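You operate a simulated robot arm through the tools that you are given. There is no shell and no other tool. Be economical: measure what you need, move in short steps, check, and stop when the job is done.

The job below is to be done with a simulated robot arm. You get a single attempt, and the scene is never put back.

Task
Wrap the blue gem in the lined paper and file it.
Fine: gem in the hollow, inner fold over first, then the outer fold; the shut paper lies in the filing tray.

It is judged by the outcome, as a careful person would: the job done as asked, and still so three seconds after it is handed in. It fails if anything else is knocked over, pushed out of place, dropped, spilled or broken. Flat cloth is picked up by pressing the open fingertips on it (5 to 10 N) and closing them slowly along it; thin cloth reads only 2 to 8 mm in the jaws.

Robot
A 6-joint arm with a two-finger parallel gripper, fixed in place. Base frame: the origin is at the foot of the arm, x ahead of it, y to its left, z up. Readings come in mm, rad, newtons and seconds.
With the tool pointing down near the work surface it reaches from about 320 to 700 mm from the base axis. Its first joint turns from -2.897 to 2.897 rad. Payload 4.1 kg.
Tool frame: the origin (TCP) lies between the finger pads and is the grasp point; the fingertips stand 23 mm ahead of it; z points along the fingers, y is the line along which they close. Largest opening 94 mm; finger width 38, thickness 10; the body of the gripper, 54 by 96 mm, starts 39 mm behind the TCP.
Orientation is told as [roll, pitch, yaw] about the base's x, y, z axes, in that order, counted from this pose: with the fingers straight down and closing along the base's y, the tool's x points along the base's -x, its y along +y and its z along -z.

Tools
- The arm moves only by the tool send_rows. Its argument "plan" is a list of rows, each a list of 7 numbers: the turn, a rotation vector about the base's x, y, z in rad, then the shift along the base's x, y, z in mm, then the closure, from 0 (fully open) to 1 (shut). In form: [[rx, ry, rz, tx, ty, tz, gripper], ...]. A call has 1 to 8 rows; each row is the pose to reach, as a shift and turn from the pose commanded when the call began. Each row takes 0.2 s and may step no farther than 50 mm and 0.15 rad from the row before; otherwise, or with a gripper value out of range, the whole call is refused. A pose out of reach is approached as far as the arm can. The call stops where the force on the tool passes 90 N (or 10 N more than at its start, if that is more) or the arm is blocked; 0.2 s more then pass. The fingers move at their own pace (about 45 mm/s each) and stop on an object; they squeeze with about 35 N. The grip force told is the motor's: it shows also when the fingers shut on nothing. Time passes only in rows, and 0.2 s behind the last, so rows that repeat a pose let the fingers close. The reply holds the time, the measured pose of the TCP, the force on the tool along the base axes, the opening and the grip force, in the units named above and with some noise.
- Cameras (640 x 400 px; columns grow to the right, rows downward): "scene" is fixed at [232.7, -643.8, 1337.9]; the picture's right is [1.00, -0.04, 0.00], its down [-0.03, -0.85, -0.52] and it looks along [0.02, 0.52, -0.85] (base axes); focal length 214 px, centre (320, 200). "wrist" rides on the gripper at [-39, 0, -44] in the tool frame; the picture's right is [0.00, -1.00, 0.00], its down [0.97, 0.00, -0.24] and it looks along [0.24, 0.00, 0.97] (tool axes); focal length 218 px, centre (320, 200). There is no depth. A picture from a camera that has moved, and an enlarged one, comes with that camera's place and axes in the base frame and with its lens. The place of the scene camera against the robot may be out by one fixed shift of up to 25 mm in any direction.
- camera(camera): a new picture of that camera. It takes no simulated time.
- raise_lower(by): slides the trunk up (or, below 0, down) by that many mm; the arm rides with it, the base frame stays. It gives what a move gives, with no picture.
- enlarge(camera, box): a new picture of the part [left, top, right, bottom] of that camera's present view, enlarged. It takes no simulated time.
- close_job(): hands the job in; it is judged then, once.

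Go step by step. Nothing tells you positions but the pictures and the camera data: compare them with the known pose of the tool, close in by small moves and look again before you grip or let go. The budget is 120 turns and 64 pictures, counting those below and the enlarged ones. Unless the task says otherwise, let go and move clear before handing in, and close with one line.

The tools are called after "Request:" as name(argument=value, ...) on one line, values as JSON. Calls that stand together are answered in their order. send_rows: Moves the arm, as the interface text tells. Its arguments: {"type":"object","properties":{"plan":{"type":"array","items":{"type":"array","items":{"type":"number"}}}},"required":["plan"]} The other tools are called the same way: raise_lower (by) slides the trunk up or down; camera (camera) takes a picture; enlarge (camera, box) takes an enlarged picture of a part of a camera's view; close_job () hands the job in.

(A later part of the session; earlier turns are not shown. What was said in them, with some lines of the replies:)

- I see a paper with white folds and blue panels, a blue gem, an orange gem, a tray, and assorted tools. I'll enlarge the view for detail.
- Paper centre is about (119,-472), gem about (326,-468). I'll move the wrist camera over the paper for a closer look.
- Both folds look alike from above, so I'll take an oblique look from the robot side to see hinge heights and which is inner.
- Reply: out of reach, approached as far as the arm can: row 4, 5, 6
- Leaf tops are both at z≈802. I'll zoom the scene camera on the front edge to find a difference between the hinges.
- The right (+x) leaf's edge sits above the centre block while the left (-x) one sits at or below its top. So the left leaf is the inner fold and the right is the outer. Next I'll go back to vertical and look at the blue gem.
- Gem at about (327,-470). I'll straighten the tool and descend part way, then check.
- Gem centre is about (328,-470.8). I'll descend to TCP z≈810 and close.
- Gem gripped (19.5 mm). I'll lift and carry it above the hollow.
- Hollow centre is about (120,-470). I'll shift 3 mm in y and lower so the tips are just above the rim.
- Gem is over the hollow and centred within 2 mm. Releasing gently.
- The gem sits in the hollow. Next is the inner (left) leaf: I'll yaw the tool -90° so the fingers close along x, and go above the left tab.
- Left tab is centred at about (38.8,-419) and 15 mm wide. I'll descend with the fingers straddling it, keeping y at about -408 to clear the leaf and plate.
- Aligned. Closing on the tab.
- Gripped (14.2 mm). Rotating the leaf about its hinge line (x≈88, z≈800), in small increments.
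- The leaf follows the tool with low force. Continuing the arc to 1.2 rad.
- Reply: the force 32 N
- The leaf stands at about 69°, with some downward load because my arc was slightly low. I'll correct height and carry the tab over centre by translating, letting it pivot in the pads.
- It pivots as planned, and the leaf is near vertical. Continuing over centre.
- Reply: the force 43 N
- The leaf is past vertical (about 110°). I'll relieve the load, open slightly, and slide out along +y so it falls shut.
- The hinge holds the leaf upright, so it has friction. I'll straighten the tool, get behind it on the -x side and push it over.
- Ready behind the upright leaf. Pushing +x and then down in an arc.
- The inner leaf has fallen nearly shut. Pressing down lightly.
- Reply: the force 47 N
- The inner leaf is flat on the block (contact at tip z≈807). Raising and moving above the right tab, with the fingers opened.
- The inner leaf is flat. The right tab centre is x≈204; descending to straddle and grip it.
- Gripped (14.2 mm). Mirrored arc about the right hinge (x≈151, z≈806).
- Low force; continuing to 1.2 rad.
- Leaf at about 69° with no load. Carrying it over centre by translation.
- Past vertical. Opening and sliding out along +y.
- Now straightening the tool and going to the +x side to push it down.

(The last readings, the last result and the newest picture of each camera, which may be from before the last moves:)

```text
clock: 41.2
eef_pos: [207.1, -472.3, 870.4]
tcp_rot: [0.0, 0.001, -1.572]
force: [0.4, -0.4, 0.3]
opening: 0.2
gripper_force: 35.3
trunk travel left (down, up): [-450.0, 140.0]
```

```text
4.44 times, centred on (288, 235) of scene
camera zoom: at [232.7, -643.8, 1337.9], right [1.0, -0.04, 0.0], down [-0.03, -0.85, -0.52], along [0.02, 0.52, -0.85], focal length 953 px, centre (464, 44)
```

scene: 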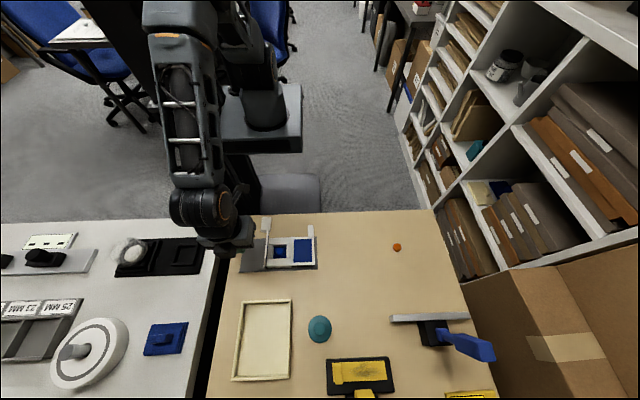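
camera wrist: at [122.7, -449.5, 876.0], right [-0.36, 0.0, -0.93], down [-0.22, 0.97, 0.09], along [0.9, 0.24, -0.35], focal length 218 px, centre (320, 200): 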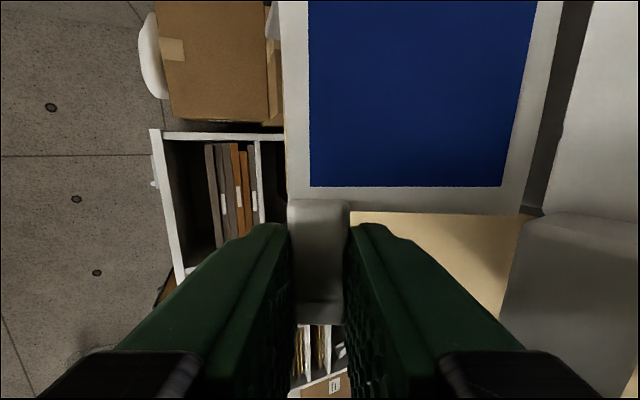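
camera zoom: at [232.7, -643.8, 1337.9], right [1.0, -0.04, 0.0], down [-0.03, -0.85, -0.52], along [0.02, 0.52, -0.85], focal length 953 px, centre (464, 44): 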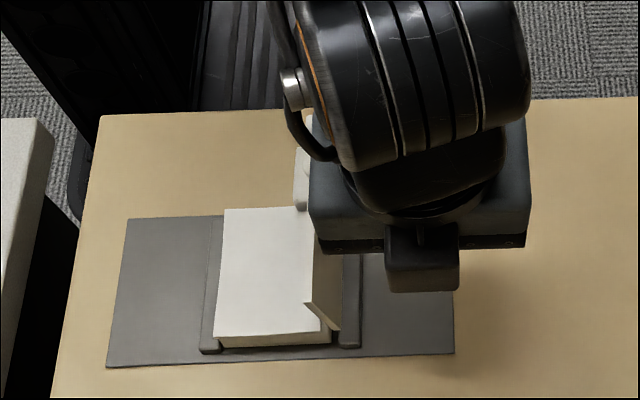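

Pushing in -x, then down.

Request:
send_rows(plan=[[0, 0, 0, -25, 0, -2, 1], [0, 0, 0, -42, 0, -2, 1], [0, 0, 0, -56, 0, -2, 1], [0, 0, 0, -68, 0, -3, 1], [0, 0, 0, -80, 0, -6, 1], [0, 0, 0, -90, 0, -12, 1], [0, 0, 0, -96, 0, -18, 1], [0, 0, 0, -96, 0, -25, 1]])

Request:
send_rows(plan=[[0, 0, 0, 0, 0, -3, 1], [0, 0, 0, 0, 0, -6, 1], [0, 0, 0, 0, 0, -9, 1], [0, 0, 0, 0, 0, -11, 1], [0, 0, 0, 0, 0, -11, 1]])

```text
clock: 43.0
eef_pos: [111.0, -470.7, 846.5]
tcp_rot: [-0.002, 0.003, -1.573]
force: [0.6, 0.2, -0.5]
opening: 0.0
gripper_force: 35.3
trunk travel left (down, up): [-450.0, 140.0]
```

```text
clock: 44.2
eef_pos: [112.1, -471.4, 837.6]
tcp_rot: [-0.002, -0.002, -1.574]
force: [-0.9, 1.9, 16.8]
opening: 0.1
gripper_force: 34.6
trunk travel left (down, up): [-450.0, 140.0]
```

Contact made; pressing slightly more, then lifting to look.

Request:
send_rows(plan=[[0, 0, 0, -3, 0, -1.5, 1], [0, 0, 0, -3, 0, -3, 1], [0, 0, 0, -3, 0, -3, 1]])

Request:
send_rows(plan=[[0, 0, 0, 3, 0, 35, 0.8], [0, 0, 0, 11, 10, 80, 0.4], [0, 0, 0, 11, 10, 110, 0.2], [0, 0, 0, 11, 10, 110, 0.0]])

Request:
camera(camera="wrist")

Request:
enlarge(camera="wrist", box=[240, 60, 410, 240])

```text
clock: 45.0
eef_pos: [111.3, -470.5, 836.8]
tcp_rot: [-0.001, -0.008, -1.571]
force: [24.9, 5.3, 51.7]
opening: 0.0
gripper_force: 35.2
trunk travel left (down, up): [-450.0, 140.0]
```

```text
clock: 46.0
eef_pos: [119.4, -461.3, 942.7]
tcp_rot: [-0.002, 0.001, -1.573]
force: [1.0, -0.1, -0.1]
opening: 83.5
gripper_force: 0.0
trunk travel left (down, up): [-450.0, 140.0]
```

```text
23 pictures are left
camera wrist: at [119.1, -501.0, 985.6], right [-1.0, 0.0, 0.0], down [0.0, 0.97, 0.24], along [0.0, 0.24, -0.97], focal length 218 px, centre (320, 200)
```

wrist: 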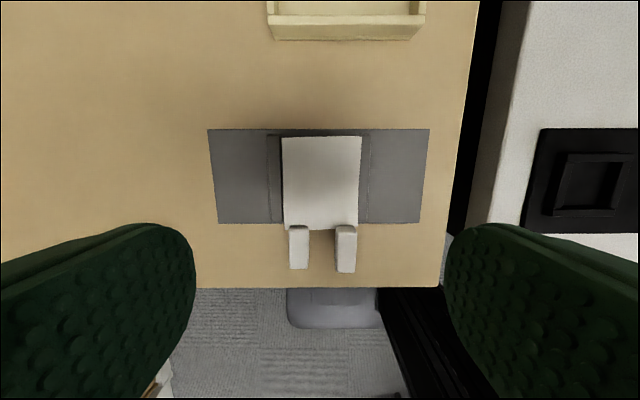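

```text
2.22 times, centred on (325, 150) of wrist
camera zoom: at [119.1, -501.0, 985.6], right [-1.0, 0.0, 0.0], down [0.0, 0.97, 0.24], along [0.0, 0.24, -0.97], focal length 485 px, centre (309, 311)
```

zoom: 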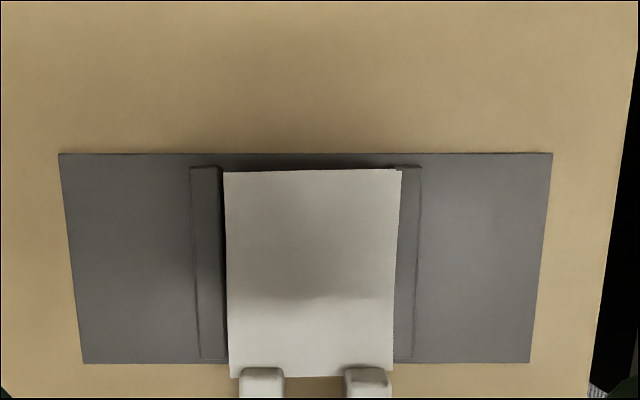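

Both folds are shut. I'll descend with the fingers straddling the packet along x, first to just above it and check.

Request:
send_rows(plan=[[0, 0, 0, -1, -3, -40, 0.21], [0, 0, 0, -1, -3, -80, 0.21], [0, 0, 0, -1, -3, -100, 0.21], [0, 0, 0, -1, -3, -102, 0.21]])

Request:
camera(camera="wrist")

```text
clock: 47.0
eef_pos: [118.6, -463.7, 840.3]
tcp_rot: [-0.002, -0.002, -1.572]
force: [1.0, 0.2, 0.7]
opening: 74.4
gripper_force: 0.0
trunk travel left (down, up): [-450.0, 140.0]
```

```text
21 pictures are left
camera wrist: at [118.0, -503.0, 883.4], right [-1.0, 0.0, 0.0], down [0.0, 0.97, 0.24], along [0.0, 0.24, -0.97], focal length 218 px, centre (320, 200)
```

wrist: 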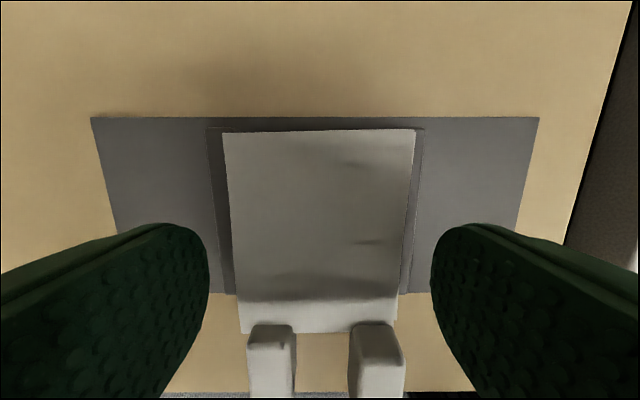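

Centred. Lowering slowly while feeling for the guide bars.

Request:
send_rows(plan=[[0, 0, 0, 0, 0, -10, 0.21], [0, 0, 0, 0, 0, -16, 0.21], [0, 0, 0, 0, 0, -19, 0.21], [0, 0, 0, 0, 0, -19, 0.21]])

```text
clock: 48.0
eef_pos: [118.8, -464.1, 821.6]
tcp_rot: [-0.003, 0.002, -1.572]
force: [0.5, 0.0, -0.3]
opening: 74.0
gripper_force: 0.1
trunk travel left (down, up): [-450.0, 140.0]
```

Request:
send_rows(plan=[[0, 0, 0, 0, 0, -2, 0.21], [0, 0, 0, 0, 0, -4, 0.21], [0, 0, 0, 0, 0, -5, 0.21], [0, 0, 0, 0, 0, -5, 0.21]])

```text
clock: 49.0
eef_pos: [118.1, -464.3, 817.3]
tcp_rot: [-0.001, 0.001, -1.572]
force: [-1.0, 0.3, -0.5]
opening: 74.2
gripper_force: 0.1
trunk travel left (down, up): [-450.0, 140.0]
```

Request:
send_rows(plan=[[0, 0, 0, 0, 0, -2, 0.21], [0, 0, 0, 0, 0, -4, 0.21], [0, 0, 0, 0, 0, -4, 0.21]])

Request:
camera(camera="wrist")

```text
clock: 49.8
eef_pos: [118.4, -463.7, 814.3]
tcp_rot: [-0.002, -0.001, -1.572]
force: [-0.6, 0.9, 14.2]
opening: 73.8
gripper_force: 0.0
trunk travel left (down, up): [-450.0, 140.0]
```

```text
20 pictures are left
camera wrist: at [118.5, -503.4, 857.3], right [-1.0, 0.0, 0.0], down [0.0, 0.97, 0.24], along [0.0, 0.24, -0.97], focal length 218 px, centre (320, 200)
```

wrist: 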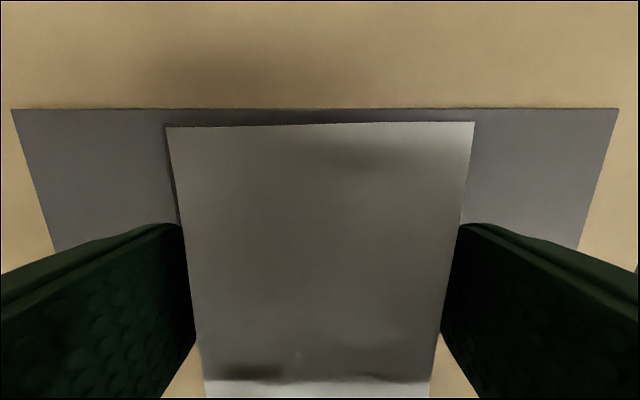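

Bars felt at tip z≈791.5. Raising 1.5 mm and closing on the packet sides.

Request:
send_rows(plan=[[0, 0, 0, 0, 0, 2, 0.21], [0, 0, 0, 0, 0, 2, 0.3], [0, 0, 0, 0, 0, 2, 0.4], [0, 0, 0, 0, 0, 2, 0.5], [0, 0, 0, 0, 0, 2, 0.5]])

```text
clock: 51.0
eef_pos: [118.6, -464.4, 813.7]
tcp_rot: [-0.002, 0.003, -1.573]
force: [-0.4, -0.7, -0.4]
opening: 61.8
gripper_force: 34.8
trunk travel left (down, up): [-450.0, 140.0]
```

Gripped at 61.8 mm. Lifting slowly and checking.

Request:
send_rows(plan=[[0, 0, 0, 0, 0, 4, 0.55], [0, 0, 0, 0, 0, 10, 0.55], [0, 0, 0, 0, 0, 20, 0.55], [0, 0, 0, 0, 0, 40, 0.55], [0, 0, 0, 0, 0, 60, 0.55], [0, 0, 0, 0, 0, 60, 0.55]])

Request:
enlarge(camera="scene", box=[220, 190, 355, 280])

Request:
camera(camera="wrist")

```text
clock: 52.4
eef_pos: [117.3, -466.0, 874.0]
tcp_rot: [-0.003, 0.003, -1.572]
force: [-0.5, -0.6, -2.5]
opening: 61.6
gripper_force: 35.0
trunk travel left (down, up): [-450.0, 140.0]
```

```text
4.44 times, centred on (288, 235) of scene
camera zoom: at [232.7, -643.8, 1337.9], right [1.0, -0.04, 0.0], down [-0.03, -0.85, -0.52], along [0.02, 0.52, -0.85], focal length 953 px, centre (464, 44)
```

zoom: 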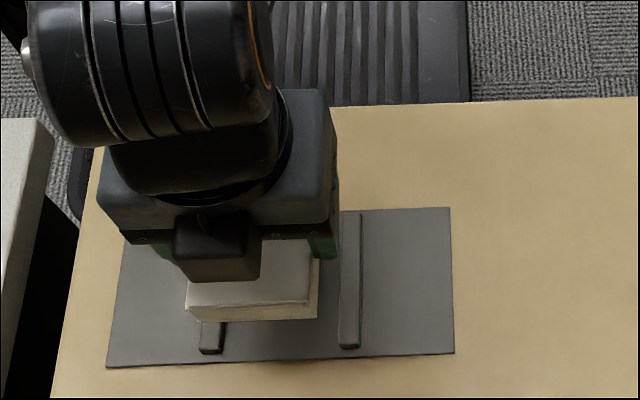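

```text
18 pictures are left
camera wrist: at [117.5, -505.1, 917.1], right [-1.0, 0.0, 0.0], down [0.0, 0.97, 0.24], along [0.0, 0.24, -0.97], focal length 218 px, centre (320, 200)
```

wrist: 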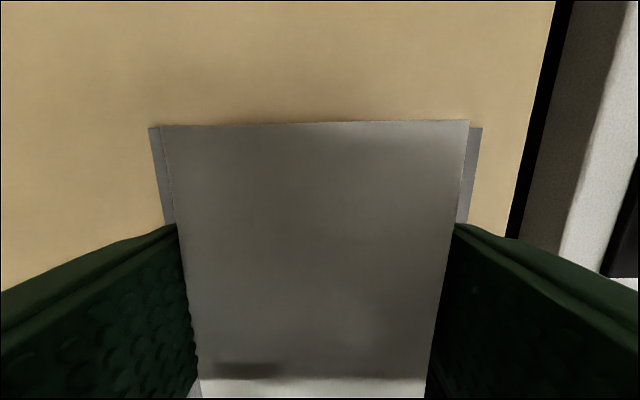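

The packet is level and secure. Carrying it towards the tray, stopping halfway to look.

Request:
send_rows(plan=[[0, 0, 0, -5, -40, 5, 0.55], [0, 0, 0, -10, -80, 10, 0.55], [0, 0, 0, -16, -115, 10, 0.55], [0, 0, 0, -19, -140, 10, 0.55], [0, 0, 0, -19, -140, 10, 0.55]])

Request:
camera(camera="wrist")

Request:
camera(camera="scene")

```text
clock: 53.6
eef_pos: [100.2, -607.5, 883.2]
tcp_rot: [-0.002, 0.001, -1.571]
force: [-0.3, -0.4, -2.9]
opening: 61.7
gripper_force: 34.8
trunk travel left (down, up): [-450.0, 140.0]
```

```text
17 pictures are left
camera wrist: at [99.7, -645.8, 925.5], right [-1.0, 0.0, 0.0], down [0.0, 0.97, 0.24], along [0.0, 0.24, -0.97], focal length 218 px, centre (320, 200)
```

wrist: 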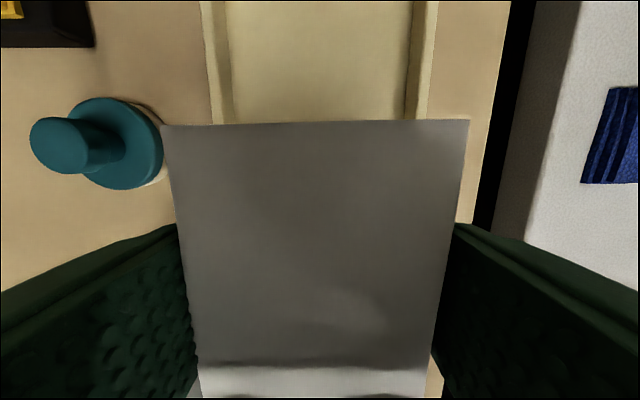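

```text
16 pictures are left
```

scene: 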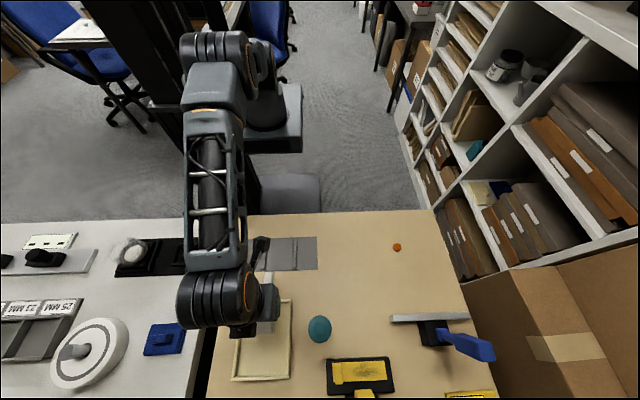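

The tray is centred at x≈99.7 and spans y≈-587 to -730. I'll move to TCP y≈-669 and descend partway.

Request:
send_rows(plan=[[0, 0, 0, 0, -30, 0, 0.55], [0, 0, 0, 0, -62, 0, 0.55], [0, 0, 0, 0, -62, -20, 0.55], [0, 0, 0, 0, -62, -40, 0.55], [0, 0, 0, 0, -62, -40, 0.55]])

Request:
camera(camera="wrist")

Request:
enlarge(camera="scene", box=[200, 280, 350, 400])

```text
clock: 54.8
eef_pos: [99.3, -651.2, 842.9]
tcp_rot: [-0.003, 0.001, -1.571]
force: [-1.1, -0.7, -2.2]
opening: 61.4
gripper_force: 34.5
out of reach, approached as far as the arm can: row 2, 3, 4, 5
trunk travel left (down, up): [-450.0, 140.0]
```

```text
15 pictures are left
camera wrist: at [98.8, -690.4, 885.3], right [-1.0, 0.0, 0.0], down [0.0, 0.97, 0.24], along [0.0, 0.24, -0.97], focal length 218 px, centre (320, 200)
```

wrist: 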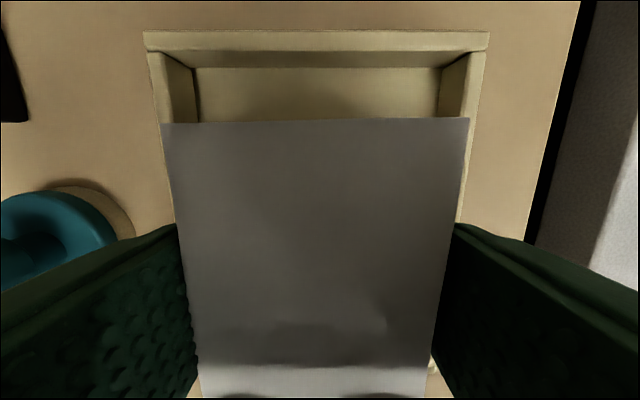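

```text
3.33 times, centred on (275, 340) of scene
camera zoom: at [232.7, -643.8, 1337.9], right [1.0, -0.04, 0.0], down [-0.03, -0.85, -0.52], along [0.02, 0.52, -0.85], focal length 715 px, centre (470, -267)
```

zoom: 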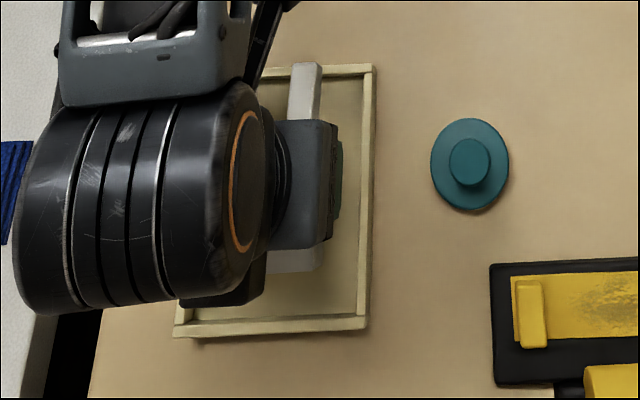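

The arm's reach stops at y≈-651. I'll raise the arm and lower the trunk by the same amount to gain reach.

Request:
send_rows(plan=[[0, 0, 0, 0, 10, 20, 0.55], [0, 0, 0, 0, 20, 50, 0.55], [0, 0, 0, 0, 30, 90, 0.55], [0, 0, 0, 0, 40, 110, 0.55], [0, 0, 0, 0, 40, 110, 0.55]])

Request:
raise_lower(by=-100)

Request:
send_rows(plan=[[0, 0, 0, 0, -20, 0, 0.55], [0, 0, 0, 0, -40, 0, 0.55], [0, 0, 0, 0, -57, 0, 0.55], [0, 0, 0, 0, -57, 0, 0.55]])

```text
clock: 56.0
eef_pos: [98.8, -609.4, 952.3]
tcp_rot: [-0.002, 0.002, -1.572]
force: [-0.4, 0.2, -2.6]
opening: 61.6
gripper_force: 35.1
trunk travel left (down, up): [-450.0, 140.0]
```

```text
clock: 57.3
eef_pos: [98.1, -608.4, 852.3]
tcp_rot: [-0.001, 0.003, -1.574]
force: [0.8, 0.6, -2.3]
opening: 61.7
gripper_force: 34.6
trunk travel left (down, up): [-350.0, 240.0]
```

```text
clock: 58.3
eef_pos: [97.0, -643.3, 847.4]
tcp_rot: [0.0, 0.002, -1.572]
force: [-0.7, 0.4, -2.3]
opening: 62.1
gripper_force: 35.0
out of reach, approached as far as the arm can: row 2, 3, 4
trunk travel left (down, up): [-350.0, 240.0]
```

Lowering the trunk reduces reach, so I'll restore it. A small outward tilt (0.08 rad) will give the missing ~12 mm.

Request:
raise_lower(by=100)

Request:
send_rows(plan=[[-0.04, 0, 0, 1, 10, -30, 0.55], [-0.08, 0, 0, 2, 10, -60, 0.55], [-0.08, 0, 0, 2, 5, -90, 0.55], [-0.08, 0, 0, 2, -5, -100, 0.55], [-0.08, 0, 0, 2, -14, -104, 0.55], [-0.08, 0, 0, 2, -21, -104, 0.55], [-0.08, 0, 0, 2, -21, -104, 0.55]])

Request:
camera(camera="wrist")

```text
clock: 59.7
eef_pos: [96.5, -642.2, 947.2]
tcp_rot: [-0.003, 0.002, -1.572]
force: [0.3, 0.2, -2.6]
opening: 61.7
gripper_force: 35.4
trunk travel left (down, up): [-450.0, 140.0]
```

```text
clock: 61.3
eef_pos: [97.8, -664.4, 842.7]
tcp_rot: [-0.002, -0.079, -1.572]
force: [0.1, -0.2, -1.9]
opening: 61.8
gripper_force: 35.2
trunk travel left (down, up): [-450.0, 140.0]
```

```text
13 pictures are left
camera wrist: at [98.0, -699.5, 889.6], right [-1.0, 0.0, 0.0], down [0.0, 0.99, 0.16], along [0.0, 0.16, -0.99], focal length 218 px, centre (320, 200)
```

wrist: 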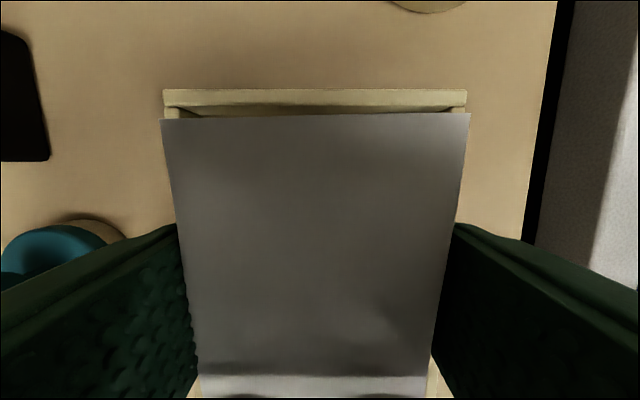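

Reached y=-664 over the tray. Descending gently.

Request:
send_rows(plan=[[0, 0, 0, 1.5, 0, -10, 0.55], [0, 0, 0, 1.5, 0, -18, 0.55], [0, 0, 0, 1.5, 0, -23, 0.55], [0, 0, 0, 1.5, 0, -23, 0.55]])

Request:
enlarge(camera="scene", box=[210, 285, 330, 395])

```text
clock: 62.3
eef_pos: [101.0, -663.6, 823.0]
tcp_rot: [-0.002, -0.081, -1.572]
force: [-0.9, -0.2, 0.6]
opening: 61.6
gripper_force: 35.5
trunk travel left (down, up): [-450.0, 140.0]
```

```text
3.64 times, centred on (270, 340) of scene
camera zoom: at [232.7, -643.8, 1337.9], right [1.0, -0.04, 0.0], down [-0.03, -0.85, -0.52], along [0.02, 0.52, -0.85], focal length 780 px, centre (502, -309)
```

zoom: 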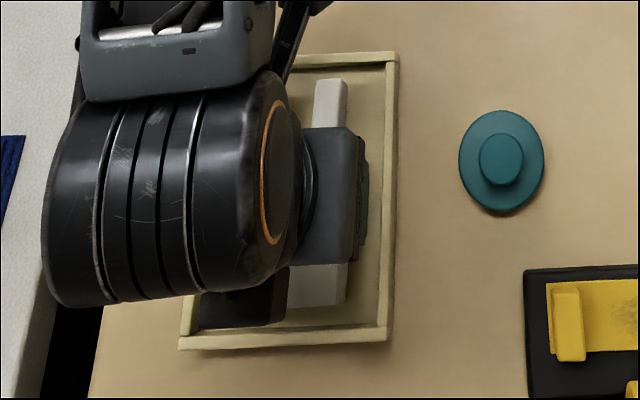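

Request:
send_rows(plan=[[0, 0, 0, 0, 0, -1.5, 0.55], [0, 0, 0, 0, 0, -3, 0.55], [0, 0, 0, 0, 0, -3, 0.55]])

```text
clock: 63.1
eef_pos: [100.6, -664.0, 822.9]
tcp_rot: [-0.001, -0.086, -1.574]
force: [0.3, -0.7, 23.0]
opening: 62.0
gripper_force: 34.9
trunk travel left (down, up): [-450.0, 140.0]
```

The packet's +y edge rests on the tray floor. Easing off 2 mm, then releasing.

Request:
send_rows(plan=[[0, 0, 0, 0, 0, 2, 0.5], [0, 0, 0, 0, 0, 2, 0.33], [0, 0, 0, 0, 0, 2, 0.24], [0, 0, 0, 0, 0, 2, 0.24]])

Request:
camera(camera="wrist")

```text
clock: 64.1
eef_pos: [100.7, -661.8, 820.6]
tcp_rot: [0.0, -0.077, -1.572]
force: [-0.2, 0.6, 0.5]
opening: 71.1
gripper_force: 0.1
trunk travel left (down, up): [-450.0, 140.0]
```

```text
11 pictures are left
camera wrist: at [100.4, -699.0, 866.6], right [-1.0, 0.0, 0.0], down [0.0, 0.99, 0.16], along [0.0, 0.16, -0.99], focal length 218 px, centre (320, 200)
```

wrist: 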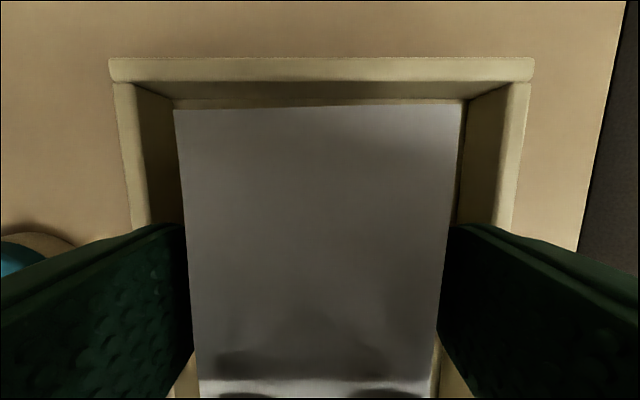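

Released in the tray. Lifting straight up and checking.

Request:
send_rows(plan=[[0, 0, 0, 0, 0, 10, 0.24], [0, 0, 0, 0, 2, 30, 0.24], [0, 0, 0, 0, 10, 70, 0.24], [0, 0, 0, 0, 30, 110, 0.24], [0.08, 0, 0, 0, 70, 140, 0.2], [0.08, 0, 0, 0, 100, 150, 0.2], [0.08, 0, 0, 0, 130, 150, 0.2]])

Request:
camera(camera="scene")

Request:
enlarge(camera="scene", box=[210, 285, 330, 395])

```text
clock: 65.7
eef_pos: [101.5, -531.6, 973.0]
tcp_rot: [-0.003, 0.0, -1.573]
force: [0.1, -0.3, 0.1]
opening: 75.2
gripper_force: 0.1
trunk travel left (down, up): [-450.0, 140.0]
```

```text
10 pictures are left
```

scene: 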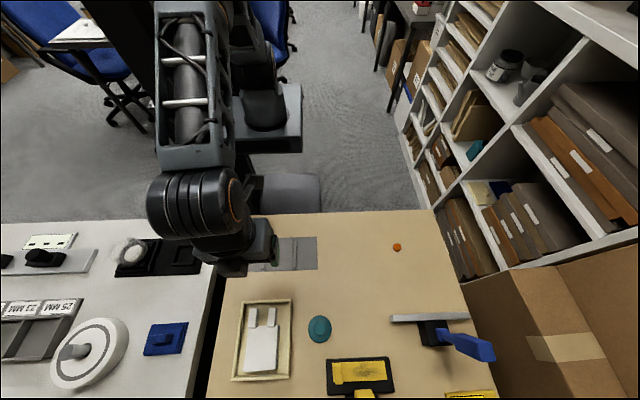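

```text
3.64 times, centred on (270, 340) of scene
camera zoom: at [232.7, -643.8, 1337.9], right [1.0, -0.04, 0.0], down [-0.03, -0.85, -0.52], along [0.02, 0.52, -0.85], focal length 780 px, centre (502, -309)
```

zoom: 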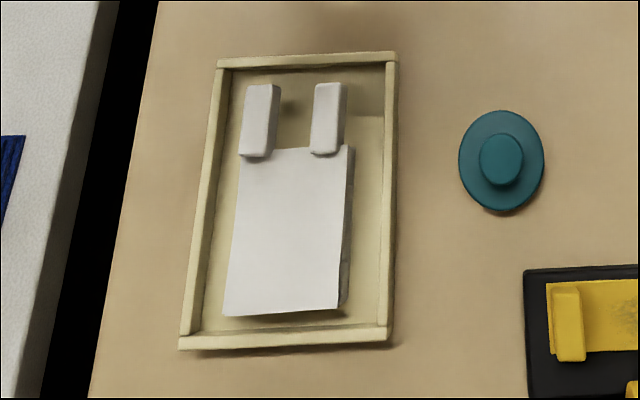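

The packet is fully inside the tray. One closer look at whether the folds are shut.

Request:
enlarge(camera="scene", box=[240, 300, 285, 382])

Request:
enlarge(camera="wrist", box=[240, 0, 410, 110])

```text
4.88 times, centred on (262, 341) of scene
camera zoom: at [232.7, -643.8, 1337.9], right [1.0, -0.04, 0.0], down [-0.03, -0.85, -0.52], along [0.02, 0.52, -0.85], focal length 1046 px, centre (600, -488)
```

zoom: 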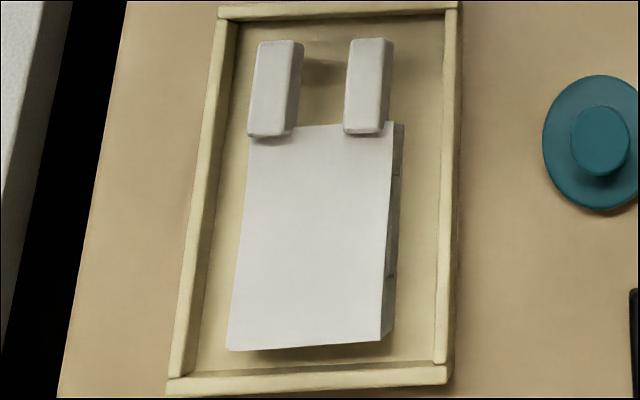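

```text
3.64 times, centred on (325, 55) of wrist
camera zoom: at [101.6, -571.3, 1016.1], right [-1.0, 0.0, 0.0], down [0.0, 0.97, 0.24], along [0.0, 0.24, -0.97], focal length 794 px, centre (302, 727)
```

zoom: 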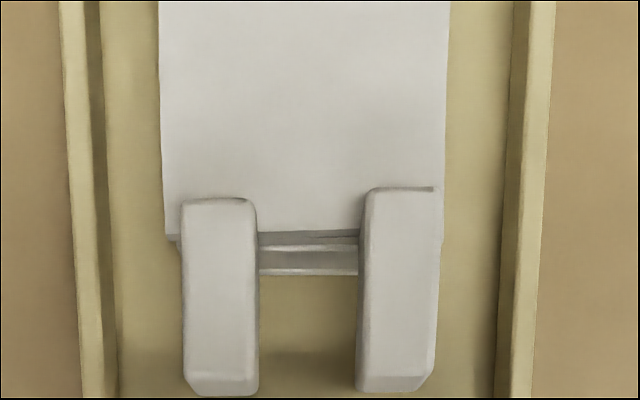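

The paper lies flat and shut in the tray, the arm is clear, and nothing else looks disturbed. Handing in.

Request:
close_job()

```text
The job is handed in.
```

The blue gem is in the hollow, with the inner fold over first and the outer fold on top. The shut paper lies in the filing tray with the arm clear of it; the last picture showed a gap of about 2 mm between the two folds.
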